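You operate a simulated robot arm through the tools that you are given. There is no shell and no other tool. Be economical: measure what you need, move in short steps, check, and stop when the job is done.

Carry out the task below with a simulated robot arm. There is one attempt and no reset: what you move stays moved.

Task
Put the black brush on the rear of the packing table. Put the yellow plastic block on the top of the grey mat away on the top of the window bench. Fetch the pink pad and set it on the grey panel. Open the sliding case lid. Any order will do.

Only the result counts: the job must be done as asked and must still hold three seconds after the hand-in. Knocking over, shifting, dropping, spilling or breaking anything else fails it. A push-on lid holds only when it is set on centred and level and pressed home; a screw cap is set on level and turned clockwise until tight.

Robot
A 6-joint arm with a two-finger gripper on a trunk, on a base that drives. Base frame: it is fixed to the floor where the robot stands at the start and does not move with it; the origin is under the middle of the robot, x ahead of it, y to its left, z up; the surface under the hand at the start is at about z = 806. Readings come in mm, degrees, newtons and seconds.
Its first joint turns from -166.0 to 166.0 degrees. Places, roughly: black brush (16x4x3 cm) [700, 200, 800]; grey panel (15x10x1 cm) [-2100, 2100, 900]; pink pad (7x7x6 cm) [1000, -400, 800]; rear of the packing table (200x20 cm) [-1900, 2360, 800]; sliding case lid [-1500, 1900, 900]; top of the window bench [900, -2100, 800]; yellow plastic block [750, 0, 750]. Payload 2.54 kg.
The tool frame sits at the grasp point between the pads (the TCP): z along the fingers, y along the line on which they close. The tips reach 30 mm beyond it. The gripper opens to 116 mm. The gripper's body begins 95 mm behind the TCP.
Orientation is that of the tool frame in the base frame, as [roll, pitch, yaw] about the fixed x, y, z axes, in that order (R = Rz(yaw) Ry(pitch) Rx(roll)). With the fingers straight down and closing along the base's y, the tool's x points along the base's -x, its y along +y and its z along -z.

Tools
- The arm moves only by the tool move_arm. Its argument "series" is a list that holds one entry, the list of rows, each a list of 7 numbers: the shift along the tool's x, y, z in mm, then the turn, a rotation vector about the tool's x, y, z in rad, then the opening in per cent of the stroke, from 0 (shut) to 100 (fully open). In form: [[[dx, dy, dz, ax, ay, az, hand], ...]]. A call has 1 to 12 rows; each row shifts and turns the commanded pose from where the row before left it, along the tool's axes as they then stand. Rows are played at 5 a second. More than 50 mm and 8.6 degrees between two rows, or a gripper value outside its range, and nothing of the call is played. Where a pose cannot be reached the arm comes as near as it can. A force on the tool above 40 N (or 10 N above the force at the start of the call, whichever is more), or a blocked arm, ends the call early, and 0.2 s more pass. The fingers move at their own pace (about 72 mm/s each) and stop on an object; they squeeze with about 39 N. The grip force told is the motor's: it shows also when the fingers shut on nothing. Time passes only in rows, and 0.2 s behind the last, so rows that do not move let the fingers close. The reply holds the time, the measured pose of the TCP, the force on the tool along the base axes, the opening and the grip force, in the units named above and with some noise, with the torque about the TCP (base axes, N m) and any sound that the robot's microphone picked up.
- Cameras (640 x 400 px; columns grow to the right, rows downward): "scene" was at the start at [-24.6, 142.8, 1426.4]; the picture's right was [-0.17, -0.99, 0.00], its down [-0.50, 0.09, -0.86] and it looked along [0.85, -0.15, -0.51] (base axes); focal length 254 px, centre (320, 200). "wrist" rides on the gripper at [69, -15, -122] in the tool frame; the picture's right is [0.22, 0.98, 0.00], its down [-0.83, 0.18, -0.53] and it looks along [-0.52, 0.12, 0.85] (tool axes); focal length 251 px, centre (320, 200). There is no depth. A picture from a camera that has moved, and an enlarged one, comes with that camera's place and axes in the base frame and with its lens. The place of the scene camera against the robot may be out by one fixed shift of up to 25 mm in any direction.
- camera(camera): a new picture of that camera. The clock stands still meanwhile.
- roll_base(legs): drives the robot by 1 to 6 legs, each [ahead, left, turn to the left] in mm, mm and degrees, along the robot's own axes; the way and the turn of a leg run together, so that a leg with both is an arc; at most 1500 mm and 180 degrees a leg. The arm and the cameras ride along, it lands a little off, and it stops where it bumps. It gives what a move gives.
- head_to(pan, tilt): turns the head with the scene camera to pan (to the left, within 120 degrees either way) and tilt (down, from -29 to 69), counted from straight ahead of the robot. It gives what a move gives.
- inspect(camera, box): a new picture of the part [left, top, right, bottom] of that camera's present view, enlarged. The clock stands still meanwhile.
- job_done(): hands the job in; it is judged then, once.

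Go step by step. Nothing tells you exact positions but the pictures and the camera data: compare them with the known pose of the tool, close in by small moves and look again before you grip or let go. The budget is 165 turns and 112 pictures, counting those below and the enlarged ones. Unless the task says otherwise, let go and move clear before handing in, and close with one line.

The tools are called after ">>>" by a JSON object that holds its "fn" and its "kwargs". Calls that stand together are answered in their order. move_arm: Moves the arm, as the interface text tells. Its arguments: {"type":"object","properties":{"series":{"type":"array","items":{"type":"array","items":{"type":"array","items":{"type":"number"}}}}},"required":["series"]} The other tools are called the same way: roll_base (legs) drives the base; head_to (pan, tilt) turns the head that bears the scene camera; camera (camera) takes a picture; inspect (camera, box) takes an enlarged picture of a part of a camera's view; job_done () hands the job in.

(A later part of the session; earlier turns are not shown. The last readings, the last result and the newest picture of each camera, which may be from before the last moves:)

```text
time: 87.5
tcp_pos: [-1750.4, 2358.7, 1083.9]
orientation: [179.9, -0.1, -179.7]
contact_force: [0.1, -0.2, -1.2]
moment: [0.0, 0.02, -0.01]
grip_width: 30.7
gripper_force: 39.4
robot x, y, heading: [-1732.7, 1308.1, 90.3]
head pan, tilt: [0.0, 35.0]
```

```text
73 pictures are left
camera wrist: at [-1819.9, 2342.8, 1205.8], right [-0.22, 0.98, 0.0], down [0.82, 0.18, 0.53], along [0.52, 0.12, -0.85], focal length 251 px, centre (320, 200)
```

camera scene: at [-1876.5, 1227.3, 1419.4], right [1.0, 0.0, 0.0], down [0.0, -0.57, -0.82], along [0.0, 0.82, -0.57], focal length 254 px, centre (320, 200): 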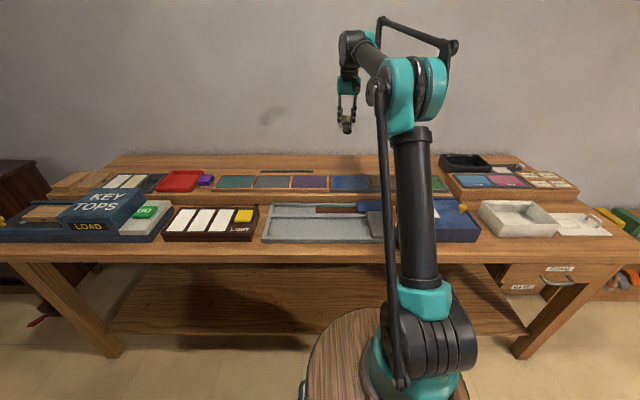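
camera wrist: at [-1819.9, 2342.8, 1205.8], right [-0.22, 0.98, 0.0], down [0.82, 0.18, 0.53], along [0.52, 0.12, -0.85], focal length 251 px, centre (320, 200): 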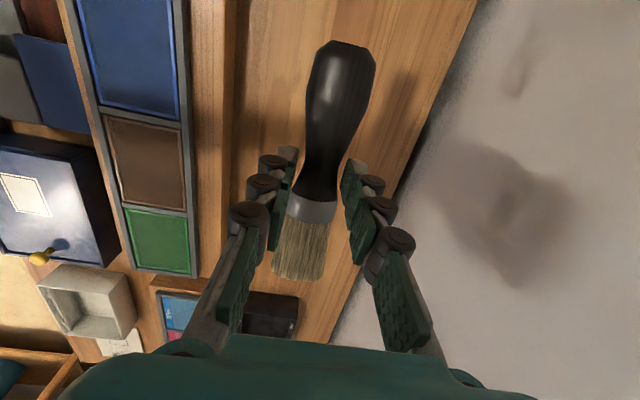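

The hand is over the middle of the rear strip. I'll lower the brush, shift it slightly rearward and creep to contact.

>>> {"fn": "move_arm", "kwargs": {"series": [[[0, 0, 45, 0, 0, 0, 0], [0, 0, 45, 0, 0, 0, 0], [0, 13, 40, 0, 0, 0, 0], [0, 12, 40, 0, 0, 0, 0], [0, 0, 40, 0, 0, 0, 0], [0, 0, 15, 0, 0, 0, 0], [0, 0, 0, 0, 0, 0, 0]]]}}

>>> {"fn": "camera", "kwargs": {"camera": "wrist"}}

>>> {"fn": "inspect", "kwargs": {"camera": "scene", "box": [300, 100, 440, 200]}}

```text
time: 89.2
tcp_pos: [-1751.4, 2385.7, 856.2]
orientation: [179.9, 0.0, -179.8]
contact_force: [0.5, -0.4, -0.2]
moment: [0.02, 0.04, -0.01]
grip_width: 30.7
gripper_force: 38.9
robot x, y, heading: [-1733.4, 1305.4, 90.5]
head pan, tilt: [0.0, 35.0]
```

```text
72 pictures are left
camera wrist: at [-1820.0, 2369.9, 979.5], right [-0.22, 0.98, 0.0], down [0.82, 0.18, 0.53], along [0.52, 0.12, -0.85], focal length 251 px, centre (320, 200)
```

wrist: 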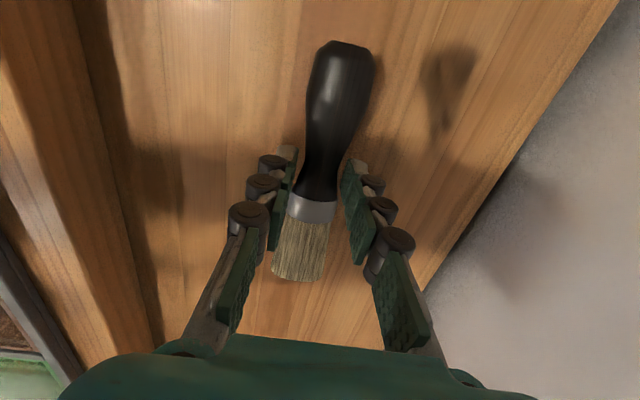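

```text
4.00 times, centred on (370, 150) of scene
camera zoom: at [-1876.7, 1283.2, 1419.4], right [1.0, 0.0, 0.0], down [0.0, -0.57, -0.82], along [0.0, 0.82, -0.57], focal length 1016 px, centre (120, 400)
```

zoom: 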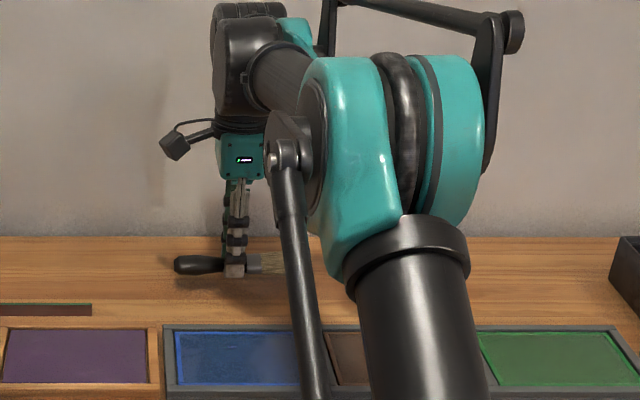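

The brush is just above bare wood, clear of everything. I'm creeping down to contact.

>>> {"fn": "move_arm", "kwargs": {"series": [[[0, 0, 4, 0, 0, 0, 0], [0, 0, 4, 0, 0, 0, 0], [0, 0, 3, 0, 0, 0, 0], [0, 0, 3, 0, 0, 0, 0], [0, 0, 3, 0, 0, 0, 0], [0, 0, 3, 0, 0, 0, 0], [0, 0, 3, 0, 0, 0, 0]]]}}

```text
time: 90.8
tcp_pos: [-1751.3, 2384.6, 837.3]
orientation: [179.7, 0.0, -179.7]
contact_force: [-0.5, 6.0, 16.3]
moment: [0.08, -0.29, 0.07]
grip_width: 30.7
gripper_force: 39.6
robot x, y, heading: [-1731.0, 1306.3, 90.1]
head pan, tilt: [0.0, 35.0]
```

Contact is made. I'll ease off, open slowly to 55 mm and rise.

>>> {"fn": "move_arm", "kwargs": {"series": [[[0, 0, -1, 0, 0, 0, 0], [0, 0, 0, 0, 0, 0, 35], [0, 0, 0, 0, 0, 0, 48], [0, 0, 0, 0, 0, 0, 48], [0, 0, 0, 0, 0, 0, 48], [0, 0, -20, 0, 0, 0, 48], [0, 0, -40, 0, 0, 0, 48], [0, 0, -45, 0, 0, 0, 48], [0, 0, -45, 0, 0, 0, 48], [0, -20, -45, 0, 0, 0, 48]]]}}

>>> {"fn": "camera", "kwargs": {"camera": "wrist"}}

```text
time: 93.0
tcp_pos: [-1751.2, 2366.9, 1029.7]
orientation: [179.9, 0.1, -179.7]
contact_force: [1.4, 0.8, 0.1]
moment: [-0.09, -0.02, 0.04]
grip_width: 55.5
gripper_force: 0.0
robot x, y, heading: [-1735.4, 1308.6, 90.1]
head pan, tilt: [0.0, 35.0]
```

```text
70 pictures are left
camera wrist: at [-1820.0, 2349.4, 1152.7], right [-0.22, 0.98, 0.0], down [0.82, 0.19, 0.53], along [0.52, 0.12, -0.85], focal length 251 px, centre (320, 200)
```

wrist: 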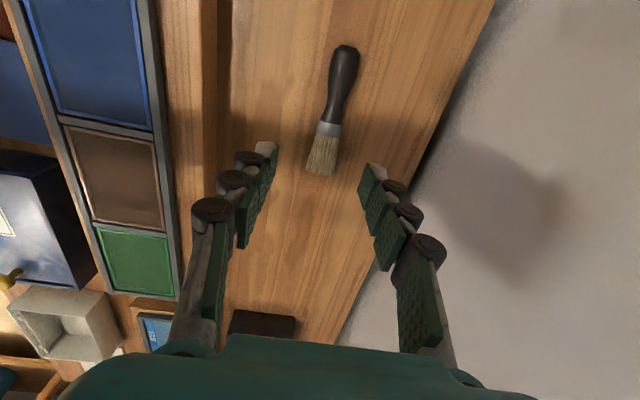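

The brush lies on the rear strip. Next is the sliding case lid (blue box with a yellow knob), so I'll bring the hand over it for a look from above.

>>> {"fn": "move_arm", "kwargs": {"series": [[[-15, -45, -5, 0, 0, 0, 48], [-15, -45, -5, 0, 0, 0, 48], [-15, -45, -5, 0, 0, 0, 48], [-15, -45, -5, 0, 0, 0, 48], [-15, -45, -5, 0, 0, 0, 48], [-15, -45, -5, 0, 0, 0, 48], [-15, -45, -5, 0, 0, 0, 48], [-15, -45, -5, 0, 0, 0, 48], [-15, -45, -5, 0, 0, 0, 48], [0, 0, 0, 0, 0, 0, 48]]]}}

>>> {"fn": "camera", "kwargs": {"camera": "wrist"}}

>>> {"fn": "inspect", "kwargs": {"camera": "scene", "box": [370, 140, 530, 260]}}

```text
time: 95.2
tcp_pos: [-1614.4, 1957.5, 1078.2]
orientation: [180.0, 0.0, -179.7]
contact_force: [-0.1, 0.3, 0.1]
moment: [0.03, 0.02, -0.01]
grip_width: 55.5
gripper_force: 0.0
robot x, y, heading: [-1732.6, 1305.4, 90.3]
head pan, tilt: [0.0, 35.0]
```

```text
69 pictures are left
camera wrist: at [-1684.0, 1940.5, 1200.7], right [-0.22, 0.98, 0.0], down [0.82, 0.18, 0.53], along [0.52, 0.12, -0.85], focal length 251 px, centre (320, 200)
```

wrist: 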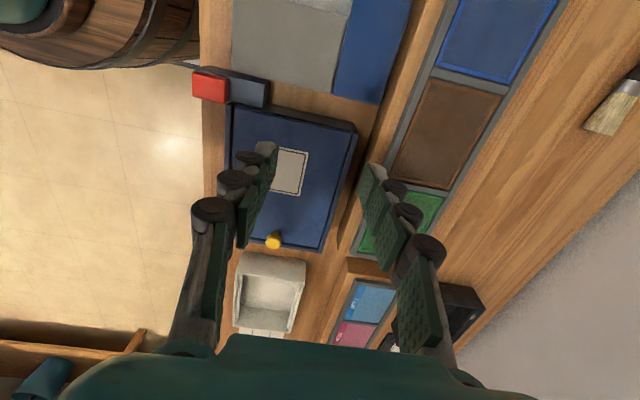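

```text
3.33 times, centred on (450, 200) of scene
camera zoom: at [-1876.7, 1283.2, 1419.4], right [1.0, 0.0, 0.0], down [0.0, -0.57, -0.82], along [0.0, 0.82, -0.57], focal length 847 px, centre (-113, 200)
```

zoom: 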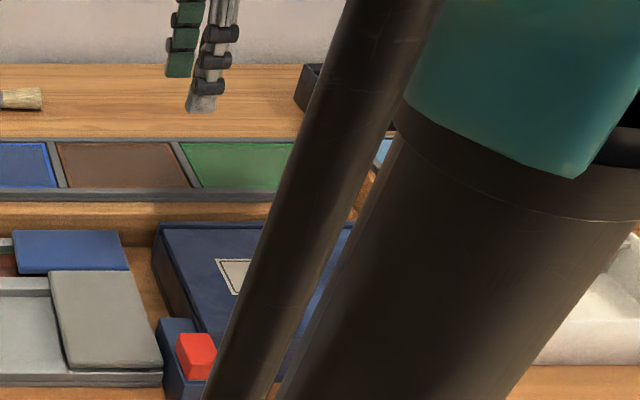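

I'll enlarge the case in the wrist view to read the lid, its rails and the red latch.

>>> {"fn": "inspect", "kwargs": {"camera": "wrist", "box": [180, 60, 380, 270]}}

```text
1.90 times, centred on (280, 165) of wrist
camera zoom: at [-1684.0, 1940.5, 1200.7], right [-0.22, 0.98, 0.0], down [0.82, 0.18, 0.53], along [0.52, 0.12, -0.85], focal length 479 px, centre (396, 267)
```

zoom: 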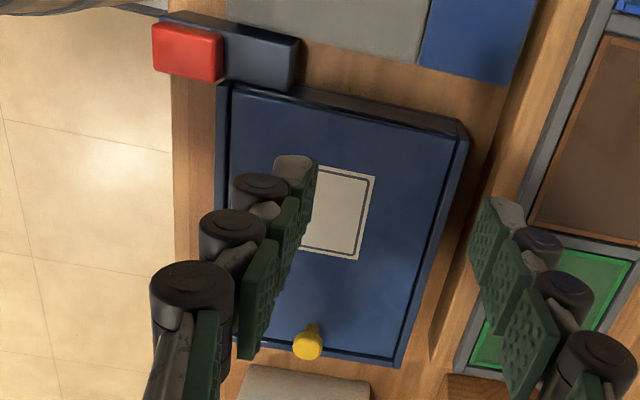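

The lid seems to run in rails with the knob at its +x end. I'll shift the hand away to see the case and the red piece unobstructed.

>>> {"fn": "move_arm", "kwargs": {"series": [[[40, 0, 0, 0, 0, 0, 48], [40, 0, 0, 0, 0, 0, 48], [40, 0, 0, 0, 0, 0, 48], [40, 0, 0, 0, 0, 0, 48], [40, 0, 15, 0, 0, 0, 48], [40, 0, 15, 0, 0, 0, 48], [0, 0, 0, 0, 0, 0, 48]]]}}

>>> {"fn": "camera", "kwargs": {"camera": "wrist"}}

>>> {"fn": "inspect", "kwargs": {"camera": "scene", "box": [360, 160, 560, 280]}}

```text
time: 96.8
tcp_pos: [-1855.8, 1956.5, 1044.3]
orientation: [179.9, -0.1, -179.7]
contact_force: [-0.3, -0.4, 0.5]
moment: [-0.02, 0.03, -0.01]
grip_width: 55.3
gripper_force: 0.2
robot x, y, heading: [-1732.9, 1306.4, 90.4]
head pan, tilt: [0.0, 35.0]
```

```text
66 pictures are left
camera wrist: at [-1923.9, 1940.5, 1166.8], right [-0.22, 0.98, 0.0], down [0.82, 0.18, 0.53], along [0.52, 0.12, -0.85], focal length 251 px, centre (320, 200)
```

wrist: 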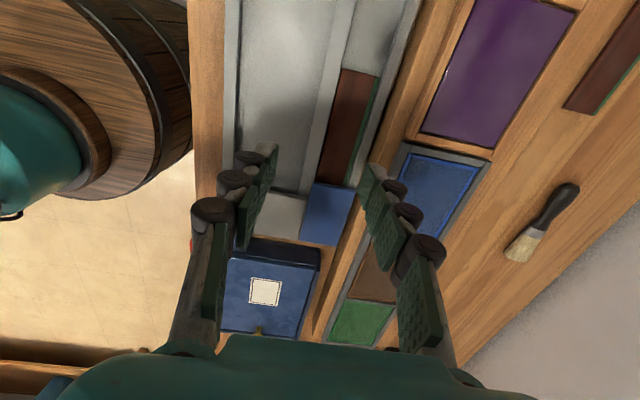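

```text
3.20 times, centred on (460, 220) of scene
camera zoom: at [-1876.7, 1283.1, 1419.4], right [1.0, 0.0, 0.0], down [0.0, -0.57, -0.82], along [0.0, 0.82, -0.57], focal length 813 px, centre (-128, 136)
```

zoom: 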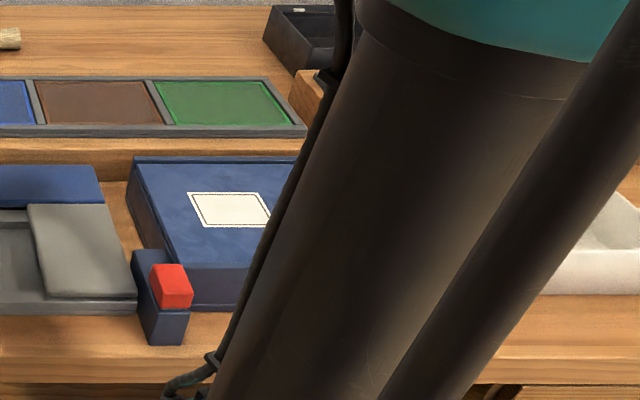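

The arm column hides the case from here, so I'll raise the hand and drive right so that the scene camera faces the case directly.

>>> {"fn": "move_arm", "kwargs": {"series": [[[20, 0, -30, 0, 0, 0, 48], [40, 0, -30, 0, 0, 0, 48], [40, 0, 0, 0, 0, 0, 48]]]}}

>>> {"fn": "roll_base", "kwargs": {"legs": [[0, -430, 0]]}}

>>> {"fn": "head_to", "kwargs": {"pan": 0, "tilt": 45}}

>>> {"fn": "camera", "kwargs": {"camera": "scene"}}

```text
time: 97.5
tcp_pos: [-1956.8, 1957.1, 1107.5]
orientation: [180.0, 0.0, -179.8]
contact_force: [0.4, -0.6, 0.5]
moment: [0.05, 0.03, -0.01]
grip_width: 55.6
gripper_force: 0.1
robot x, y, heading: [-1734.3, 1309.5, 89.9]
head pan, tilt: [0.0, 35.0]
```

```text
time: 100.1
tcp_pos: [-1533.7, 1960.2, 1107.2]
orientation: [179.9, 0.0, -179.6]
contact_force: [0.0, 0.0, 0.6]
moment: [-0.04, -0.01, -0.01]
grip_width: 55.7
gripper_force: 0.0
robot x, y, heading: [-1311.6, 1308.1, 90.1]
head pan, tilt: [0.0, 35.0]
```

```text
time: 100.9
tcp_pos: [-1534.8, 1959.4, 1106.4]
orientation: [179.9, 0.0, -179.6]
contact_force: [0.4, 0.2, -0.7]
moment: [0.0, 0.03, -0.01]
grip_width: 55.8
gripper_force: 0.0
robot x, y, heading: [-1307.8, 1309.0, 90.4]
head pan, tilt: [0.0, 45.0]
```

```text
64 pictures are left
camera scene: at [-1453.8, 1278.5, 1404.6], right [1.0, 0.01, 0.0], down [0.0, -0.71, -0.71], along [0.0, 0.71, -0.71], focal length 254 px, centre (320, 200)
```

scene: 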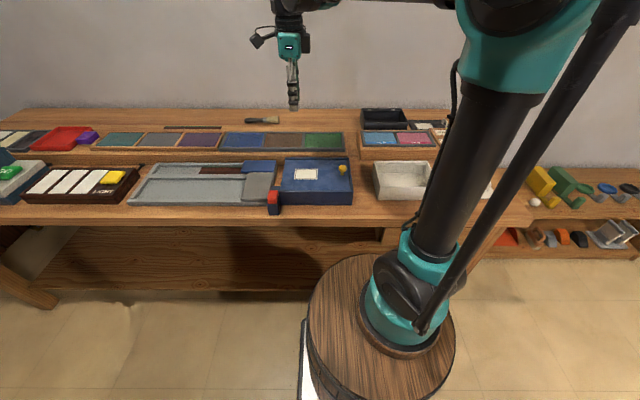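

>>> {"fn": "inspect", "kwargs": {"camera": "scene", "box": [250, 145, 440, 225]}}

>>> {"fn": "inspect", "kwargs": {"camera": "wrist", "box": [200, 40, 440, 260]}}

```text
3.37 times, centred on (345, 185) of scene
camera zoom: at [-1453.8, 1278.5, 1404.6], right [1.0, 0.01, 0.0], down [0.0, -0.71, -0.71], along [0.0, 0.71, -0.71], focal length 856 px, centre (236, 250)
```

zoom: 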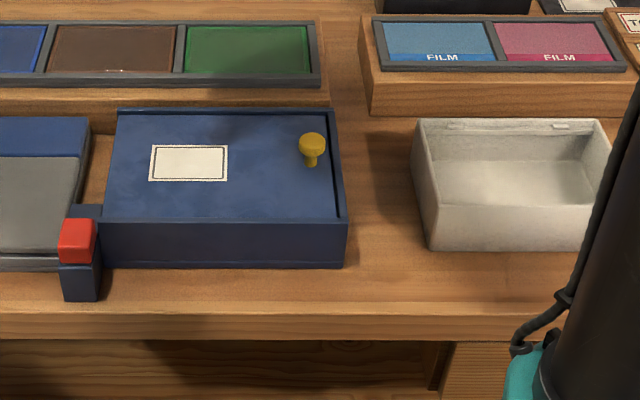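

```text
1.82 times, centred on (320, 150) of wrist
camera zoom: at [-1603.2, 1942.6, 1229.0], right [-0.22, 0.98, 0.0], down [0.82, 0.19, 0.53], along [0.52, 0.12, -0.85], focal length 457 px, centre (320, 291)
```

zoom: 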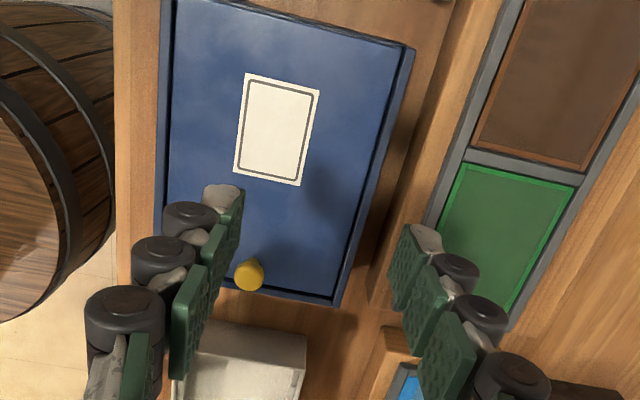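

The lid is bounded by lips at the back, right and front, so it should slide left (-x), where a red-topped latch stands at the front-left corner. I'm going in for a close look at that latch.

>>> {"fn": "move_arm", "kwargs": {"series": [[[21, -32, 25, 0, 0, 0, 48], [21, -32, 25, 0, 0, 0, 48], [21, -32, 25, 0, 0, 0, 48], [21, -32, 25, 0, 0, 0, 70], [0, 0, 0, 0, 0, 0, 70]]]}}

>>> {"fn": "camera", "kwargs": {"camera": "wrist"}}

>>> {"fn": "inspect", "kwargs": {"camera": "scene", "box": [255, 155, 305, 220]}}

```text
time: 102.1
tcp_pos: [-1619.7, 1828.9, 1004.9]
orientation: [179.9, 0.0, -179.6]
contact_force: [-0.5, -0.1, 0.6]
moment: [-0.01, -0.04, 0.04]
grip_width: 81.1
gripper_force: 0.0
robot x, y, heading: [-1309.5, 1312.1, 90.5]
head pan, tilt: [0.0, 45.0]
```

```text
61 pictures are left
camera wrist: at [-1687.6, 1812.6, 1128.2], right [-0.22, 0.98, 0.0], down [0.82, 0.19, 0.53], along [0.52, 0.12, -0.85], focal length 251 px, centre (320, 200)
```

wrist: 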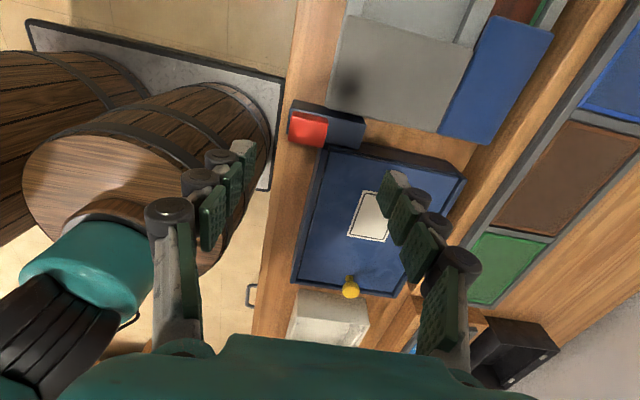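

```text
6.15 times, centred on (280, 188) of scene
camera zoom: at [-1453.9, 1278.5, 1404.5], right [1.0, 0.01, 0.0], down [0.0, -0.71, -0.71], along [0.0, 0.71, -0.71], focal length 1563 px, centre (566, 277)
```

zoom: 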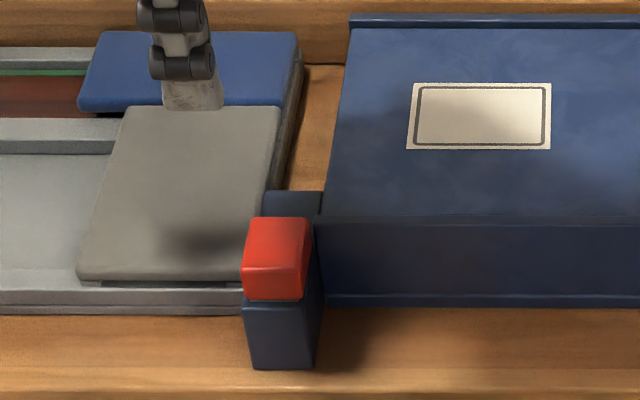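

>>> {"fn": "inspect", "kwargs": {"camera": "wrist", "box": [270, 80, 400, 170]}}

>>> {"fn": "inspect", "kwargs": {"camera": "wrist", "box": [280, 140, 480, 310]}}

```text
4.44 times, centred on (335, 125) of wrist
camera zoom: at [-1687.6, 1812.6, 1128.2], right [-0.22, 0.98, 0.0], down [0.82, 0.19, 0.53], along [0.52, 0.12, -0.85], focal length 1118 px, centre (253, 533)
```

zoom: 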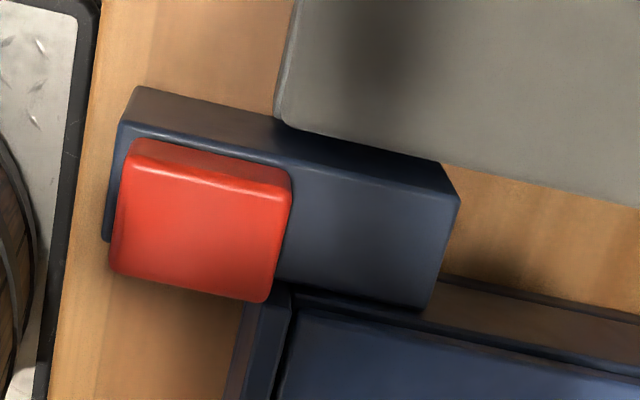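

```text
2.35 times, centred on (380, 225) of wrist
camera zoom: at [-1687.6, 1812.6, 1128.2], right [-0.22, 0.98, 0.0], down [0.82, 0.19, 0.53], along [0.52, 0.12, -0.85], focal length 592 px, centre (179, 141)
```

zoom: 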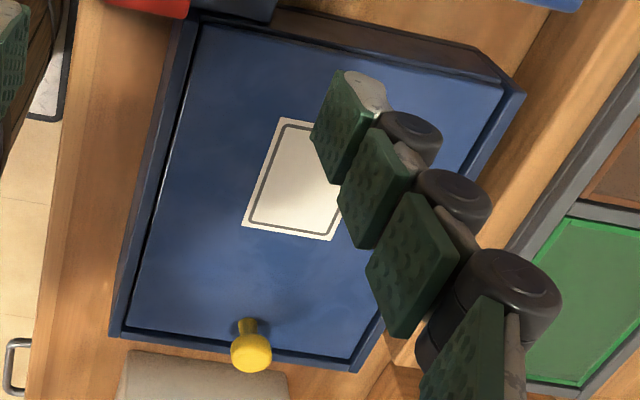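

The red cap stands on a catch that blocks the lid's way out to the left, so it looks like a push button. I'll close the fingers, go above the cap and check alignment before pressing.

>>> {"fn": "move_arm", "kwargs": {"series": [[[-6, -11, 0, 0, 0, 0, 0], [0, 0, 25, 0, 0, 0, 0], [0, 0, 25, 0, 0, 0, 0], [0, 0, 15, 0, 0, 0, 0], [0, 0, 0, 0, 0, 0, 0]]]}}

>>> {"fn": "camera", "kwargs": {"camera": "wrist"}}

>>> {"fn": "inspect", "kwargs": {"camera": "scene", "box": [240, 130, 340, 220]}}

```text
time: 103.3
tcp_pos: [-1612.4, 1818.2, 939.8]
orientation: [179.9, -0.1, -179.5]
contact_force: [-0.6, 0.0, -0.4]
moment: [-0.01, 0.0, 0.0]
grip_width: 0.0
gripper_force: 28.5
robot x, y, heading: [-1311.0, 1307.9, 90.3]
head pan, tilt: [0.0, 45.0]
```

```text
57 pictures are left
camera wrist: at [-1680.6, 1802.5, 1062.6], right [-0.22, 0.98, 0.0], down [0.82, 0.19, 0.53], along [0.52, 0.12, -0.85], focal length 251 px, centre (320, 200)
```

wrist: 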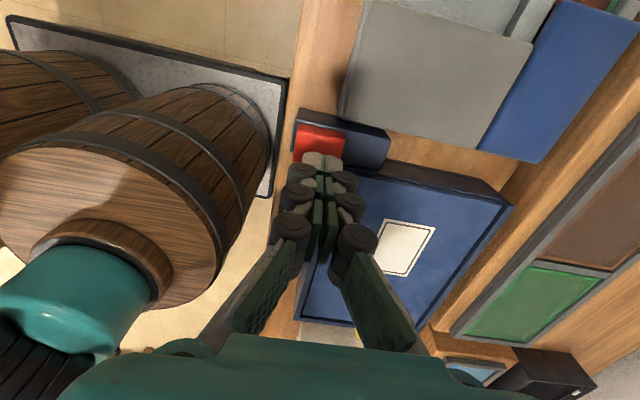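

```text
4.44 times, centred on (290, 175) of scene
camera zoom: at [-1453.9, 1278.5, 1404.5], right [1.0, 0.01, 0.0], down [0.0, -0.71, -0.71], along [0.0, 0.71, -0.71], focal length 1129 px, centre (453, 311)
```

zoom: 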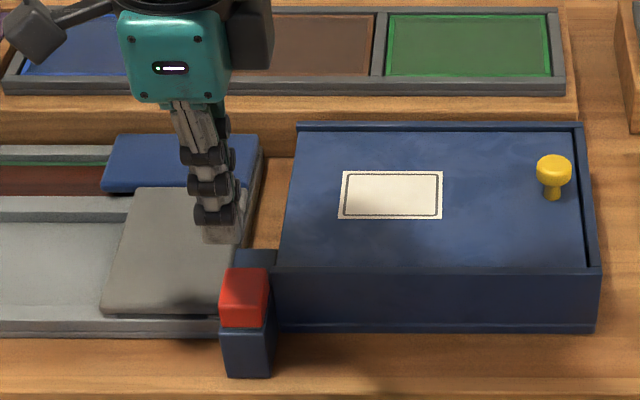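

The fingertips are lined up straight above the red cap. I'm pressing down in small steps.

>>> {"fn": "move_arm", "kwargs": {"series": [[[0, 0, 8, 0, 0, 0, 0], [0, 0, 8, 0, 0, 0, 0], [0, 0, 8, 0, 0, 0, 0], [0, 0, 5, 0, 0, 0, 0], [0, 0, 5, 0, 0, 0, 0], [0, 0, 5, 0, 0, 0, 0], [0, 0, 4, 0, 0, 0, 0], [0, 0, 4, 0, 0, 0, 0], [0, 0, 4, 0, 0, 0, 0], [0, 0, 4, 0, 0, 0, 0], [0, 0, 4, 0, 0, 0, 0], [0, 0, 4, 0, 0, 0, 0]]]}}

>>> {"fn": "inspect", "kwargs": {"camera": "scene", "box": [240, 130, 340, 220]}}

```text
time: 105.2
tcp_pos: [-1612.1, 1820.9, 894.7]
orientation: [179.8, 0.0, -179.6]
contact_force: [4.5, -0.4, 23.0]
moment: [-0.02, -0.12, 0.06]
grip_width: 5.9
gripper_force: 28.7
robot x, y, heading: [-1310.5, 1307.6, 90.5]
head pan, tilt: [0.0, 45.0]
stopped in row 9: the force on the tool passed its limit at 55 N (the readings are from after the stop); the commanded pose is now the measured one
```

```text
4.44 times, centred on (290, 175) of scene
camera zoom: at [-1453.4, 1278.0, 1404.6], right [1.0, 0.01, 0.0], down [0.0, -0.71, -0.71], along [0.0, 0.71, -0.71], focal length 1129 px, centre (453, 311)
```

zoom: 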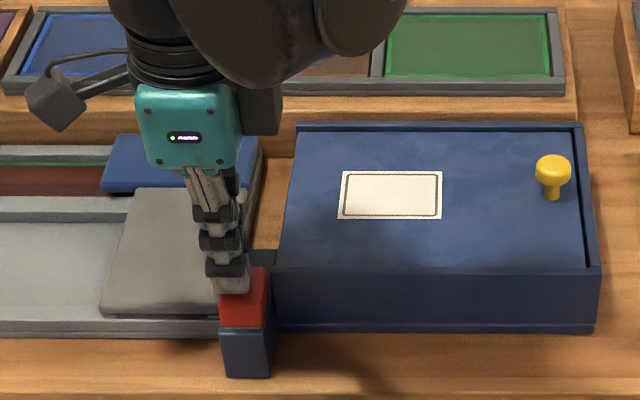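

The press met a hard stop at tip height of about 865 with no click, and the fingertips look left of the cap's centre. I'll lift and look again.

>>> {"fn": "move_arm", "kwargs": {"series": [[[0, 0, -20, 0, 0, 0, 0], [40, 0, -20, 0, 0, 0, 0], [40, 0, -20, 0, 0, 0, 0], [20, 0, 0, 0, 0, 0, 0], [0, 0, 0, 0, 0, 0, 0]]]}}

>>> {"fn": "inspect", "kwargs": {"camera": "scene", "box": [260, 160, 310, 220]}}

>>> {"fn": "camera", "kwargs": {"camera": "wrist"}}

```text
time: 106.4
tcp_pos: [-1712.6, 1818.5, 954.0]
orientation: [179.9, 0.0, -179.5]
contact_force: [0.3, -0.7, 0.0]
moment: [0.0, 0.03, 0.0]
grip_width: 0.0
gripper_force: 28.8
robot x, y, heading: [-1310.9, 1311.0, 90.6]
head pan, tilt: [0.0, 45.0]
```

```text
6.67 times, centred on (285, 190) of scene
camera zoom: at [-1453.9, 1278.5, 1404.5], right [1.0, 0.01, 0.0], down [0.0, -0.71, -0.71], along [0.0, 0.71, -0.71], focal length 1694 px, centre (553, 267)
```

zoom: 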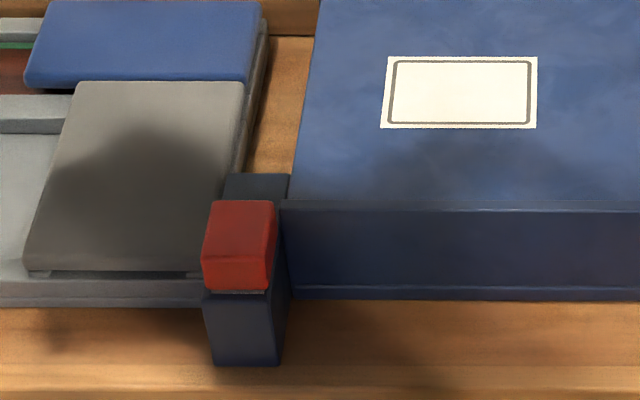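

```text
53 pictures are left
camera wrist: at [-1781.1, 1802.4, 1076.0], right [-0.22, 0.98, 0.0], down [0.82, 0.19, 0.53], along [0.52, 0.12, -0.85], focal length 251 px, centre (320, 200)
```

wrist: 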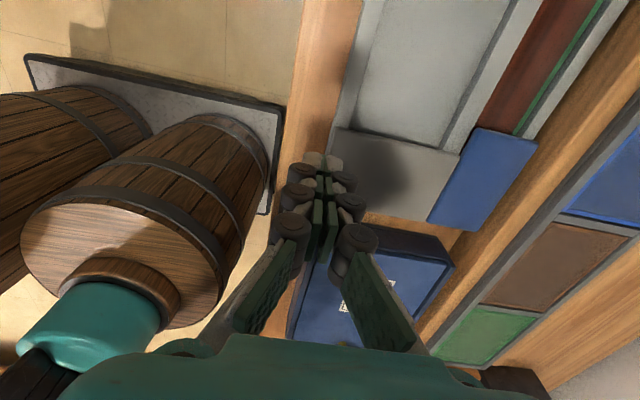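

The cap did not move. To understand the catch, I'll tilt the hand so the wrist camera sees it from the left side, nearly level.

>>> {"fn": "move_arm", "kwargs": {"series": [[[0, 0, 0, 0, -0.14, 0, 100], [0, 0, 0, 0, -0.14, 0, 100], [0, 0, 0, 0, -0.14, 0, 100], [0, 0, 0, 0, -0.14, 0, 100], [0, 0, 0, 0, -0.14, 0, 100], [0, 0, 0, 0, 0, 0, 100]]]}}

>>> {"fn": "camera", "kwargs": {"camera": "wrist"}}

```text
time: 107.8
tcp_pos: [-1707.5, 1828.2, 954.8]
orientation: [178.7, 29.8, -179.6]
contact_force: [0.4, 0.2, 0.1]
moment: [0.02, 0.01, -0.01]
grip_width: 115.8
gripper_force: 0.1
out of reach, approached as far as the arm can: row 4, 5
robot x, y, heading: [-1307.9, 1312.7, 90.1]
head pan, tilt: [0.0, 45.0]
```

```text
52 pictures are left
camera wrist: at [-1828.1, 1808.5, 1025.3], right [-0.2, 0.98, -0.09], down [0.45, 0.17, 0.88], along [0.87, 0.14, -0.47], focal length 251 px, centre (320, 200)
```

wrist: 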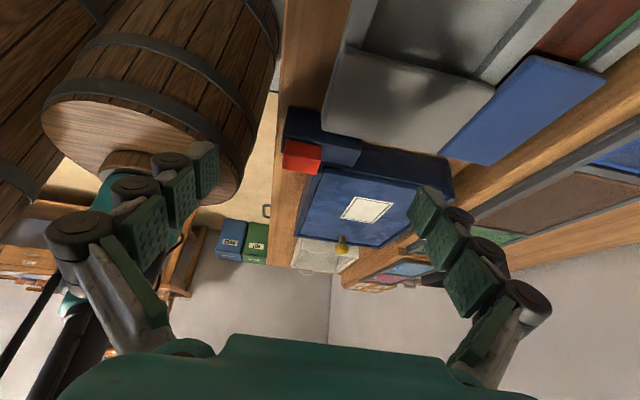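

>>> {"fn": "inspect", "kwargs": {"camera": "wrist", "box": [265, 90, 395, 190]}}

```text
4.00 times, centred on (330, 140) of wrist
camera zoom: at [-1828.1, 1808.5, 1025.3], right [-0.2, 0.98, -0.09], down [0.45, 0.17, 0.88], along [0.87, 0.14, -0.47], focal length 1006 px, centre (280, 440)
```

zoom: 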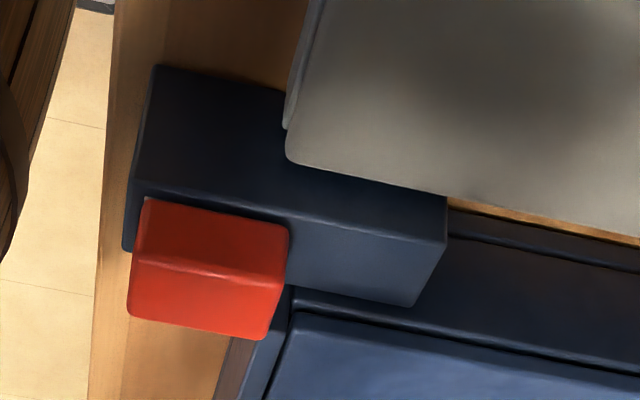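

Now I can tell: the red cap (top z about 867) sits on a block whose top (846) is lower than the lid (about 857), and it lies in front of the lid's path. So the lid may simply slide left over it. I'll straighten the hand and go above the yellow knob.

>>> {"fn": "move_arm", "kwargs": {"series": [[[0, 0, -30, 0, 0.13, 0, 70], [0, 0, -30, 0, 0.13, 0, 70], [0, 0, -30, 0, 0.13, 0, 70], [0, 0, -20, 0, 0.13, 0, 70], [0, 0, 0, 0, 0, 0, 70]]]}}

```text
time: 109.0
tcp_pos: [-1743.4, 1825.7, 1057.5]
orientation: [178.8, -0.1, -179.0]
contact_force: [-0.2, 0.0, 0.1]
moment: [-0.01, 0.07, 0.01]
grip_width: 81.3
gripper_force: 0.1
robot x, y, heading: [-1308.3, 1306.9, 90.1]
head pan, tilt: [0.0, 45.0]
```

>>> {"fn": "move_arm", "kwargs": {"series": [[[-40.5, 12, 0, -0.021, 0, 0.017, 70], [-40.5, 12, 0, 0, 0, 0, 70], [-40.5, 12, 0, 0, 0, 0, 70], [-40.5, 12, 0, 0, 0, 0, 70], [-40.5, 12, 0, 0, 0, 0, 70], [-40.5, 12, 0, 0, 0, 0, 70], [-40.5, 12, 0, 0, 0, 0, 70], [-40.5, 12, 20, 0, 0, 0, 70], [-40.5, 12, 20, 0, 0, 0, 70], [0, 0, 20, 0, 0, 0, 70], [0, 0, 0, 0, 0, 0, 70]]]}}

>>> {"fn": "camera", "kwargs": {"camera": "wrist"}}

```text
time: 111.4
tcp_pos: [-1380.1, 1937.7, 1001.3]
orientation: [177.8, -0.1, -180.0]
contact_force: [0.5, -0.5, -0.2]
moment: [-0.01, -0.02, 0.01]
grip_width: 80.9
gripper_force: 0.1
robot x, y, heading: [-1309.8, 1311.0, 90.3]
head pan, tilt: [0.0, 45.0]
```

```text
50 pictures are left
camera wrist: at [-1449.4, 1916.1, 1123.1], right [-0.21, 0.98, 0.04], down [0.83, 0.16, 0.54], along [0.52, 0.15, -0.84], focal length 251 px, centre (320, 200)
```

wrist: 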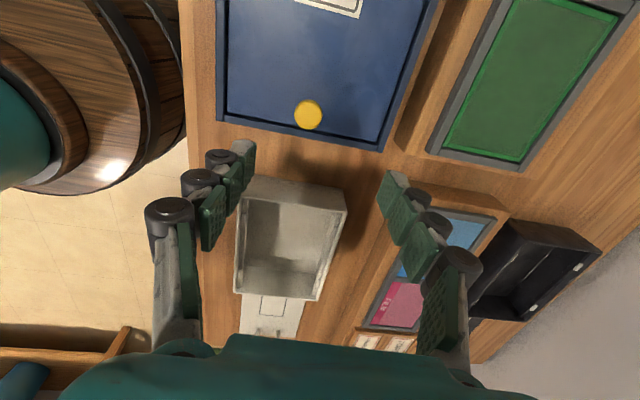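

The knob's head is near (-1392, 1928). I'll level the hand, centre on the knob and descend around it.

>>> {"fn": "move_arm", "kwargs": {"series": [[[12, -10, 0, 0.038, 0, 0, 60], [0, 0, 40, 0, 0, 0, 60], [0, 0, 30, 0, 0, 0, 60], [0, 0, 20, 0, 0, 0, 60], [0, 0, 0, 0, 0, 0, 60]]]}}

>>> {"fn": "camera", "kwargs": {"camera": "wrist"}}

```text
time: 112.6
tcp_pos: [-1392.3, 1927.1, 909.8]
orientation: [179.9, -0.1, -179.9]
contact_force: [0.2, -0.3, -0.2]
moment: [0.0, -0.01, -0.02]
grip_width: 69.4
gripper_force: 0.1
robot x, y, heading: [-1308.2, 1306.8, 90.2]
head pan, tilt: [0.0, 45.0]
```

```text
49 pictures are left
camera wrist: at [-1461.7, 1910.8, 1032.5], right [-0.21, 0.98, 0.0], down [0.83, 0.18, 0.53], along [0.52, 0.12, -0.85], focal length 251 px, centre (320, 200)
```

wrist: 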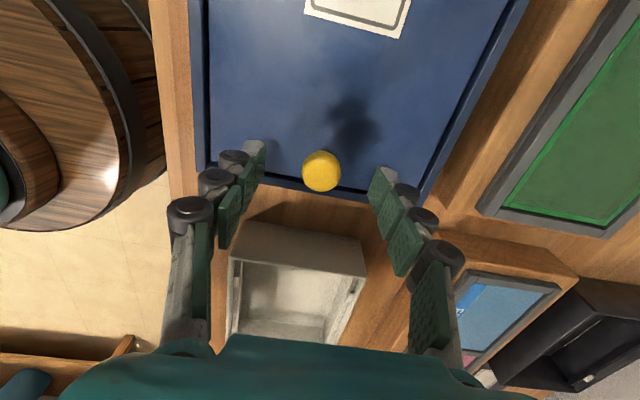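

The knob sits centred between the fingers. Lowering a little, then closing on it.

>>> {"fn": "move_arm", "kwargs": {"series": [[[0, 0, 8, 0, 0, 0, 60], [0, 0, 6, 0, 0, 0, 60], [0, 0, 0, 0, 0, 0, 10], [0, 0, 0, 0, 0, 0, 5], [0, 0, 0, 0, 0, 0, 5]]]}}

```text
time: 113.8
tcp_pos: [-1392.5, 1929.0, 897.1]
orientation: [179.8, -0.1, -180.0]
contact_force: [-0.2, 9.2, 0.4]
moment: [0.26, -0.03, 0.05]
grip_width: 24.5
gripper_force: 44.9
robot x, y, heading: [-1310.3, 1307.3, 90.3]
head pan, tilt: [0.0, 45.0]
```

The knob is gripped. I'll try sliding the lid left in small steps while watching the force.

>>> {"fn": "move_arm", "kwargs": {"series": [[[3, 0, 0, 0, 0, 0, 5], [3, 0, 0, 0, 0, 0, 5], [4, 0, 0, 0, 0, 0, 5], [5, 0, 0, 0, 0, 0, 5]]]}}

>>> {"fn": "inspect", "kwargs": {"camera": "scene", "box": [240, 130, 400, 230]}}

```text
time: 114.8
tcp_pos: [-1406.3, 1929.5, 897.0]
orientation: [179.8, 0.0, 179.9]
contact_force: [-1.0, -0.2, -1.5]
moment: [-0.03, 0.21, 0.01]
grip_width: 24.2
gripper_force: 44.5
robot x, y, heading: [-1310.8, 1308.3, 90.4]
head pan, tilt: [0.0, 45.0]
stopped in row 4: the force on the tool passed its limit at 43 N (the readings are from after the stop); the commanded pose is now the measured one
```

```text
4.00 times, centred on (320, 180) of scene
camera zoom: at [-1453.8, 1278.7, 1404.5], right [1.0, 0.01, 0.0], down [0.0, -0.71, -0.71], along [0.0, 0.71, -0.71], focal length 1016 px, centre (320, 280)
```

zoom: 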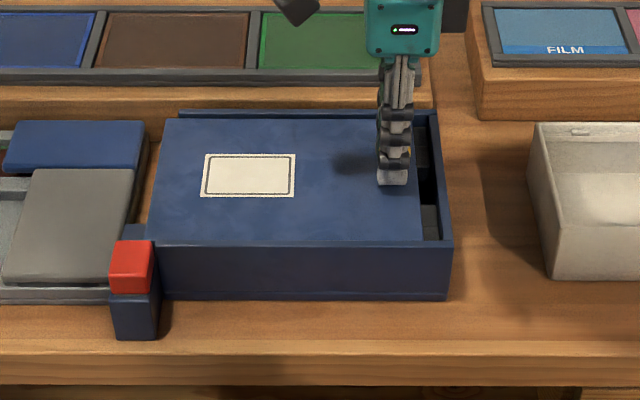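

The lid slid 14 mm left and then hit something, probably the red-topped catch. I'll release the knob, rise and look at that corner from above.

>>> {"fn": "move_arm", "kwargs": {"series": [[[0, 0, 0, 0, 0, 0, 60], [0, 0, 0, 0, 0, 0, 60], [0, 0, -40, 0, 0, 0, 60], [40, -10, -40, 0, 0, 0, 60], [40, -10, 0, 0, 0, 0, 60], [40, -10, 0, 0, 0, 0, 60], [40, -10, 0, 0, 0, 0, 60], [40, -10, 0, 0, 0, 0, 60], [20, -10, 0, 0, 0, 0, 60], [0, 0, 0, 0, 0, 0, 60]]]}}

>>> {"fn": "inspect", "kwargs": {"camera": "wrist", "box": [230, 60, 430, 200]}}

>>> {"fn": "inspect", "kwargs": {"camera": "scene", "box": [255, 155, 315, 220]}}

```text
refused: row 4 steps farther than a row can; nothing moved
```

```text
2.86 times, centred on (330, 130) of wrist
camera zoom: at [-1474.9, 1911.9, 1018.6], right [-0.21, 0.98, 0.0], down [0.83, 0.18, 0.53], along [0.52, 0.12, -0.84], focal length 718 px, centre (291, 400)
```

zoom: 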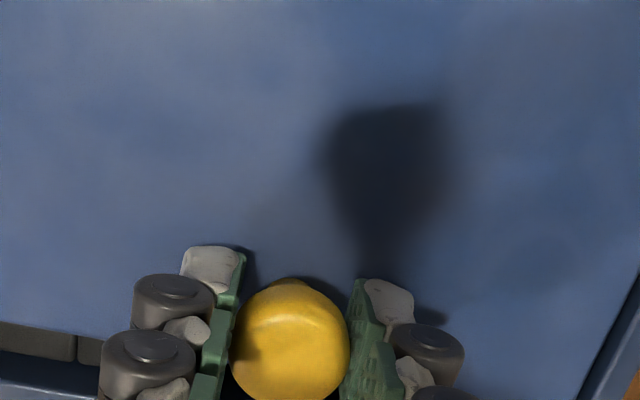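

```text
6.15 times, centred on (285, 188) of scene
camera zoom: at [-1453.8, 1278.7, 1404.5], right [1.0, 0.01, 0.0], down [0.0, -0.71, -0.71], along [0.0, 0.71, -0.71], focal length 1563 px, centre (535, 277)
```

zoom: 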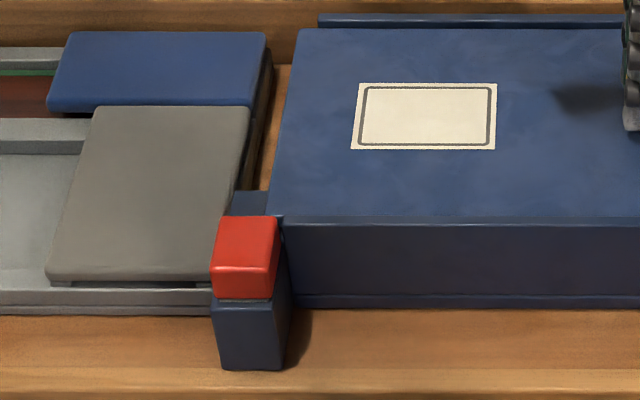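

Nothing moved in that call, and the knob is still gripped. The lid edge seems to pass above the catch body, so I'll try sliding a bit further in finer steps.

>>> {"fn": "move_arm", "kwargs": {"series": [[[1, 0, 0, 0, 0, 0, 5], [1, 0, 0, 0, 0, 0, 5], [1, 0, 0, 0, 0, 0, 5], [1, 0, 0, 0, 0, 0, 5]]]}}

```text
time: 115.8
tcp_pos: [-1410.6, 1928.8, 895.6]
orientation: [179.8, 0.0, -180.0]
contact_force: [1.6, 1.9, -2.1]
moment: [0.07, -0.2, 0.04]
grip_width: 24.4
gripper_force: 44.4
robot x, y, heading: [-1310.4, 1313.5, 90.2]
head pan, tilt: [0.0, 45.0]
```

It moves on with almost no force. Continuing.

>>> {"fn": "move_arm", "kwargs": {"series": [[[2, 0, 0, 0, 0, 0, 5], [2, 0, 0, 0, 0, 0, 5], [2, 0, 0, 0, 0, 0, 5], [2, 0, 0, 0, 0, 0, 5], [2, 0, 0, 0, 0, 0, 5], [2, 0, 0, 0, 0, 0, 5], [2, 0, 0, 0, 0, 0, 5], [2, 0, 0, 0, 0, 0, 5]]]}}

>>> {"fn": "inspect", "kwargs": {"camera": "scene", "box": [240, 130, 400, 230]}}

```text
time: 117.6
tcp_pos: [-1427.9, 1927.7, 895.3]
orientation: [179.6, -0.1, -180.0]
contact_force: [1.4, 3.3, 15.4]
moment: [0.06, -0.13, 0.01]
grip_width: 24.3
gripper_force: 44.8
robot x, y, heading: [-1313.9, 1311.2, 90.2]
head pan, tilt: [0.0, 45.0]
```

```text
4.00 times, centred on (320, 180) of scene
camera zoom: at [-1453.7, 1278.4, 1404.6], right [1.0, 0.01, 0.0], down [0.0, -0.71, -0.71], along [0.0, 0.71, -0.71], focal length 1016 px, centre (320, 280)
```

zoom: 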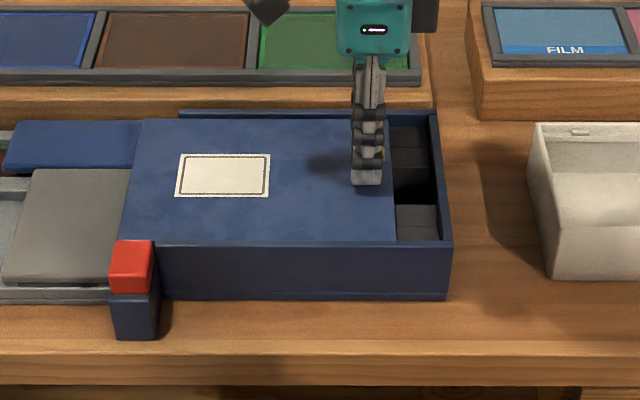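

The lid is sliding well and the case is opening. Continuing left with a tiny relief upward.

>>> {"fn": "move_arm", "kwargs": {"series": [[[2, 0, -1, 0, 0, 0, 5], [3, 0, 0, 0, 0, 0, 5], [3, 0, 0, 0, 0, 0, 5], [3, 0, 0, 0, 0, 0, 5], [3, 0, 0, 0, 0, 0, 5], [3, 0, 0, 0, 0, 0, 5], [3, 0, 0, 0, 0, 0, 5], [3, 0, 0, 0, 0, 0, 5], [3, 0, 0, 0, 0, 0, 5], [3, 0, 0, 0, 0, 0, 5], [3, 0, 0, 0, 0, 0, 5], [3, 0, 0, 0, 0, 0, 5]]]}}

>>> {"fn": "inspect", "kwargs": {"camera": "scene", "box": [220, 130, 380, 230]}}

```text
time: 120.2
tcp_pos: [-1461.3, 1928.2, 897.8]
orientation: [179.8, 0.0, 179.9]
contact_force: [1.8, -0.6, -26.6]
moment: [0.01, -0.02, 0.01]
grip_width: 24.2
gripper_force: 45.3
robot x, y, heading: [-1311.7, 1307.1, 90.5]
head pan, tilt: [0.0, 45.0]
```

```text
4.00 times, centred on (300, 180) of scene
camera zoom: at [-1454.0, 1279.4, 1404.5], right [1.0, 0.01, 0.0], down [0.0, -0.71, -0.71], along [0.0, 0.71, -0.71], focal length 1016 px, centre (400, 280)
```

zoom: 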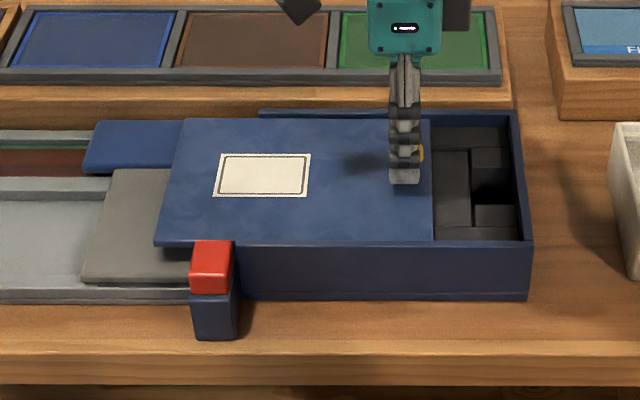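

The lid is 69 mm open. I'm correcting the height slightly and continuing.

>>> {"fn": "move_arm", "kwargs": {"series": [[[2, 0, 0.8, 0, 0, 0, 5], [3, 0, 0, 0, 0, 0, 5], [3, 0, 0, 0, 0, 0, 5], [3, 0, 0, 0, 0, 0, 5], [3, 0, 0, 0, 0, 0, 5], [3, 0, 0, 0, 0, 0, 5], [3, 0, 0, 0, 0, 0, 5], [3, 0, 0, 0, 0, 0, 5], [3, 0, 0, 0, 0, 0, 5], [3, 0, 0, 0, 0, 0, 5], [3, 0, 0, 0, 0, 0, 5], [3, 0, 0, 0, 0, 0, 5]]]}}

>>> {"fn": "move_arm", "kwargs": {"series": [[[3, 0, 0, 0, 0, 0, 5], [3, 0, 0, 0, 0, 0, 5], [3, 0, 0, 0, 0, 0, 5], [3, 0, 0, 0, 0, 0, 5], [3, 0, 0, 0, 0, 0, 5], [3, 0, 0, 0, 0, 0, 5], [3, 0, 0, 0, 0, 0, 5], [3, 0, 0, 0, 0, 0, 5], [3, 0, 0, 0, 0, 0, 5], [3, 0, 0, 0, 0, 0, 5]]]}}

>>> {"fn": "inspect", "kwargs": {"camera": "scene", "box": [220, 130, 380, 230]}}

```text
time: 122.8
tcp_pos: [-1496.7, 1928.5, 896.3]
orientation: [179.9, 0.0, -180.0]
contact_force: [0.5, 4.2, 26.4]
moment: [0.13, -0.12, 0.01]
grip_width: 24.2
gripper_force: 45.2
robot x, y, heading: [-1309.6, 1308.8, 90.4]
head pan, tilt: [0.0, 45.0]
```

```text
time: 125.0
tcp_pos: [-1525.2, 1927.9, 896.5]
orientation: [179.7, 0.0, 180.0]
contact_force: [0.7, 4.5, 14.5]
moment: [0.11, -0.05, 0.06]
grip_width: 24.3
gripper_force: 45.0
robot x, y, heading: [-1313.3, 1311.5, 90.3]
head pan, tilt: [0.0, 45.0]
```

```text
4.00 times, centred on (300, 180) of scene
camera zoom: at [-1453.7, 1278.4, 1404.6], right [1.0, 0.01, 0.0], down [0.0, -0.71, -0.71], along [0.0, 0.71, -0.71], focal length 1016 px, centre (400, 280)
```

zoom: 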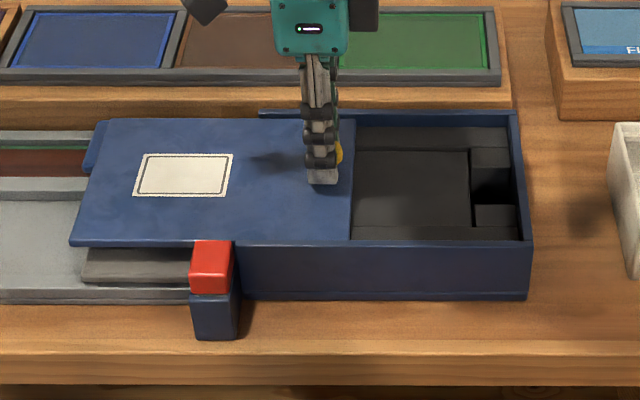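

The case is about two thirds open. I'll continue gently to find the end stop.

>>> {"fn": "move_arm", "kwargs": {"series": [[[2, 0, -0.3, 0, 0, 0, 5], [2, 0, 0, 0, 0, 0, 5], [2, 0, 0, 0, 0, 0, 5], [2, 0, 0, 0, 0, 0, 5], [2, 0, 0, 0, 0, 0, 5], [2, 0, 0, 0, 0, 0, 5], [2, 0, 0, 0, 0, 0, 5], [2, 0, 0, 0, 0, 0, 5], [2, 0, 0, 0, 0, 0, 5], [2, 0, 0, 0, 0, 0, 5]]]}}

```text
time: 127.2
tcp_pos: [-1546.4, 1928.6, 896.7]
orientation: [179.8, 0.0, 179.9]
contact_force: [1.1, -4.5, -13.7]
moment: [-0.1, 0.07, -0.01]
grip_width: 24.3
gripper_force: 44.3
robot x, y, heading: [-1312.6, 1312.0, 90.4]
head pan, tilt: [0.0, 45.0]
```

>>> {"fn": "move_arm", "kwargs": {"series": [[[2, 0, 0, 0, 0, 0, 5], [2, 0, 0, 0, 0, 0, 5], [2, 0, 0, 0, 0, 0, 5], [2, 0, 0, 0, 0, 0, 5], [2, 0, 0, 0, 0, 0, 5], [2, 0, 0, 0, 0, 0, 5], [2, 0, 0, 0, 0, 0, 5], [2, 0, 0, 0, 0, 0, 5]]]}}

>>> {"fn": "inspect", "kwargs": {"camera": "scene", "box": [200, 130, 380, 230]}}

```text
time: 129.0
tcp_pos: [-1561.3, 1928.3, 898.1]
orientation: [179.9, 0.0, -180.0]
contact_force: [1.4, -4.1, -12.2]
moment: [-0.09, -0.11, -0.03]
grip_width: 24.0
gripper_force: 45.2
robot x, y, heading: [-1311.9, 1308.7, 90.3]
head pan, tilt: [0.0, 45.0]
```

```text
3.56 times, centred on (290, 180) of scene
camera zoom: at [-1454.0, 1278.9, 1404.5], right [1.0, 0.01, 0.0], down [0.0, -0.71, -0.71], along [0.0, 0.71, -0.71], focal length 903 px, centre (427, 271)
```

zoom: 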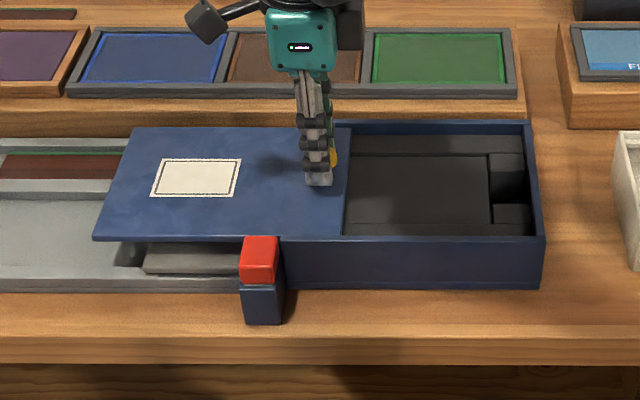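

>>> {"fn": "move_arm", "kwargs": {"series": [[[2, 0, 0, 0, 0, 0, 5], [2, 0, 0, 0, 0, 0, 5], [2, 0, 0, 0, 0, 0, 5], [2, 0, 0, 0, 0, 0, 5], [2, 0, 0, 0, 0, 0, 5], [2, 0, 0, 0, 0, 0, 5], [2, 0, 0, 0, 0, 0, 5], [2, 0, 0, 0, 0, 0, 5]]]}}

```text
time: 130.8
tcp_pos: [-1577.8, 1926.8, 896.9]
orientation: [179.7, 0.0, -180.0]
contact_force: [0.6, -2.9, -16.3]
moment: [0.03, 0.08, 0.04]
grip_width: 24.3
gripper_force: 44.9
robot x, y, heading: [-1311.2, 1307.6, 90.2]
head pan, tilt: [0.0, 45.0]
```

>>> {"fn": "move_arm", "kwargs": {"series": [[[2, 0, 0, 0, 0, 0, 5], [2, 0, 0, 0, 0, 0, 5], [2, 0, 0, 0, 0, 0, 5], [2, 0, 0, 0, 0, 0, 5]]]}}

>>> {"fn": "inspect", "kwargs": {"camera": "scene", "box": [200, 130, 380, 230]}}

```text
time: 131.8
tcp_pos: [-1585.0, 1928.1, 897.1]
orientation: [179.8, 0.0, 180.0]
contact_force: [1.6, -25.8, -25.7]
moment: [-0.45, -0.04, -0.05]
grip_width: 24.0
gripper_force: 45.2
robot x, y, heading: [-1309.7, 1312.7, 90.2]
head pan, tilt: [0.0, 45.0]
```

```text
3.56 times, centred on (290, 180) of scene
camera zoom: at [-1454.1, 1278.3, 1404.5], right [1.0, 0.01, 0.0], down [0.0, -0.71, -0.71], along [0.0, 0.71, -0.71], focal length 903 px, centre (427, 271)
```

zoom: 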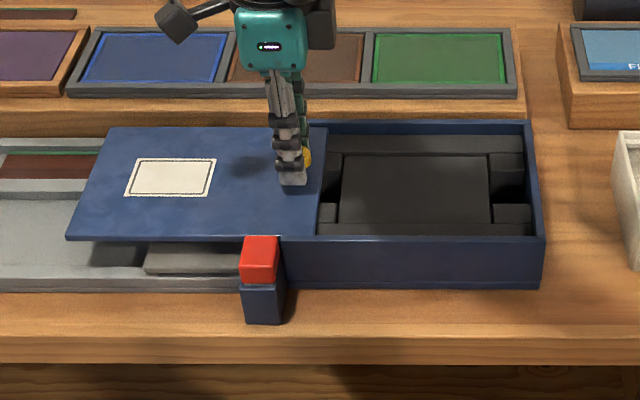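

The lid is drawn back 193 mm, nearly fully open and still in its grooves. I'll release the knob and rise.

>>> {"fn": "move_arm", "kwargs": {"series": [[[0, 0, 0, 0, 0, 0, 30], [0, 0, 0, 0, 0, 0, 55], [0, 0, 0, 0, 0, 0, 55], [0, 0, -30, 0, 0, 0, 55], [0, 0, -40, 0, 0, 0, 55], [0, 0, -45, 0, 0, 0, 55], [0, 0, -45, 0, 0, 0, 55], [0, 0, -40, 0, 0, 0, 55]]]}}

>>> {"fn": "inspect", "kwargs": {"camera": "scene", "box": [200, 130, 380, 230]}}

```text
time: 133.6
tcp_pos: [-1583.0, 1925.7, 1095.7]
orientation: [179.8, 0.0, -180.0]
contact_force: [0.2, -0.4, 0.5]
moment: [0.0, 0.03, 0.01]
grip_width: 63.8
gripper_force: 0.0
robot x, y, heading: [-1312.6, 1309.1, 90.2]
head pan, tilt: [0.0, 45.0]
```

```text
3.56 times, centred on (290, 180) of scene
camera zoom: at [-1453.9, 1278.7, 1404.5], right [1.0, 0.01, 0.0], down [0.0, -0.71, -0.71], along [0.0, 0.71, -0.71], focal length 903 px, centre (427, 271)
```

zoom: 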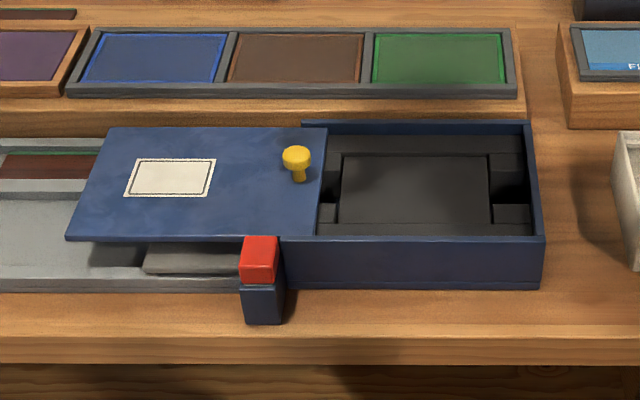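

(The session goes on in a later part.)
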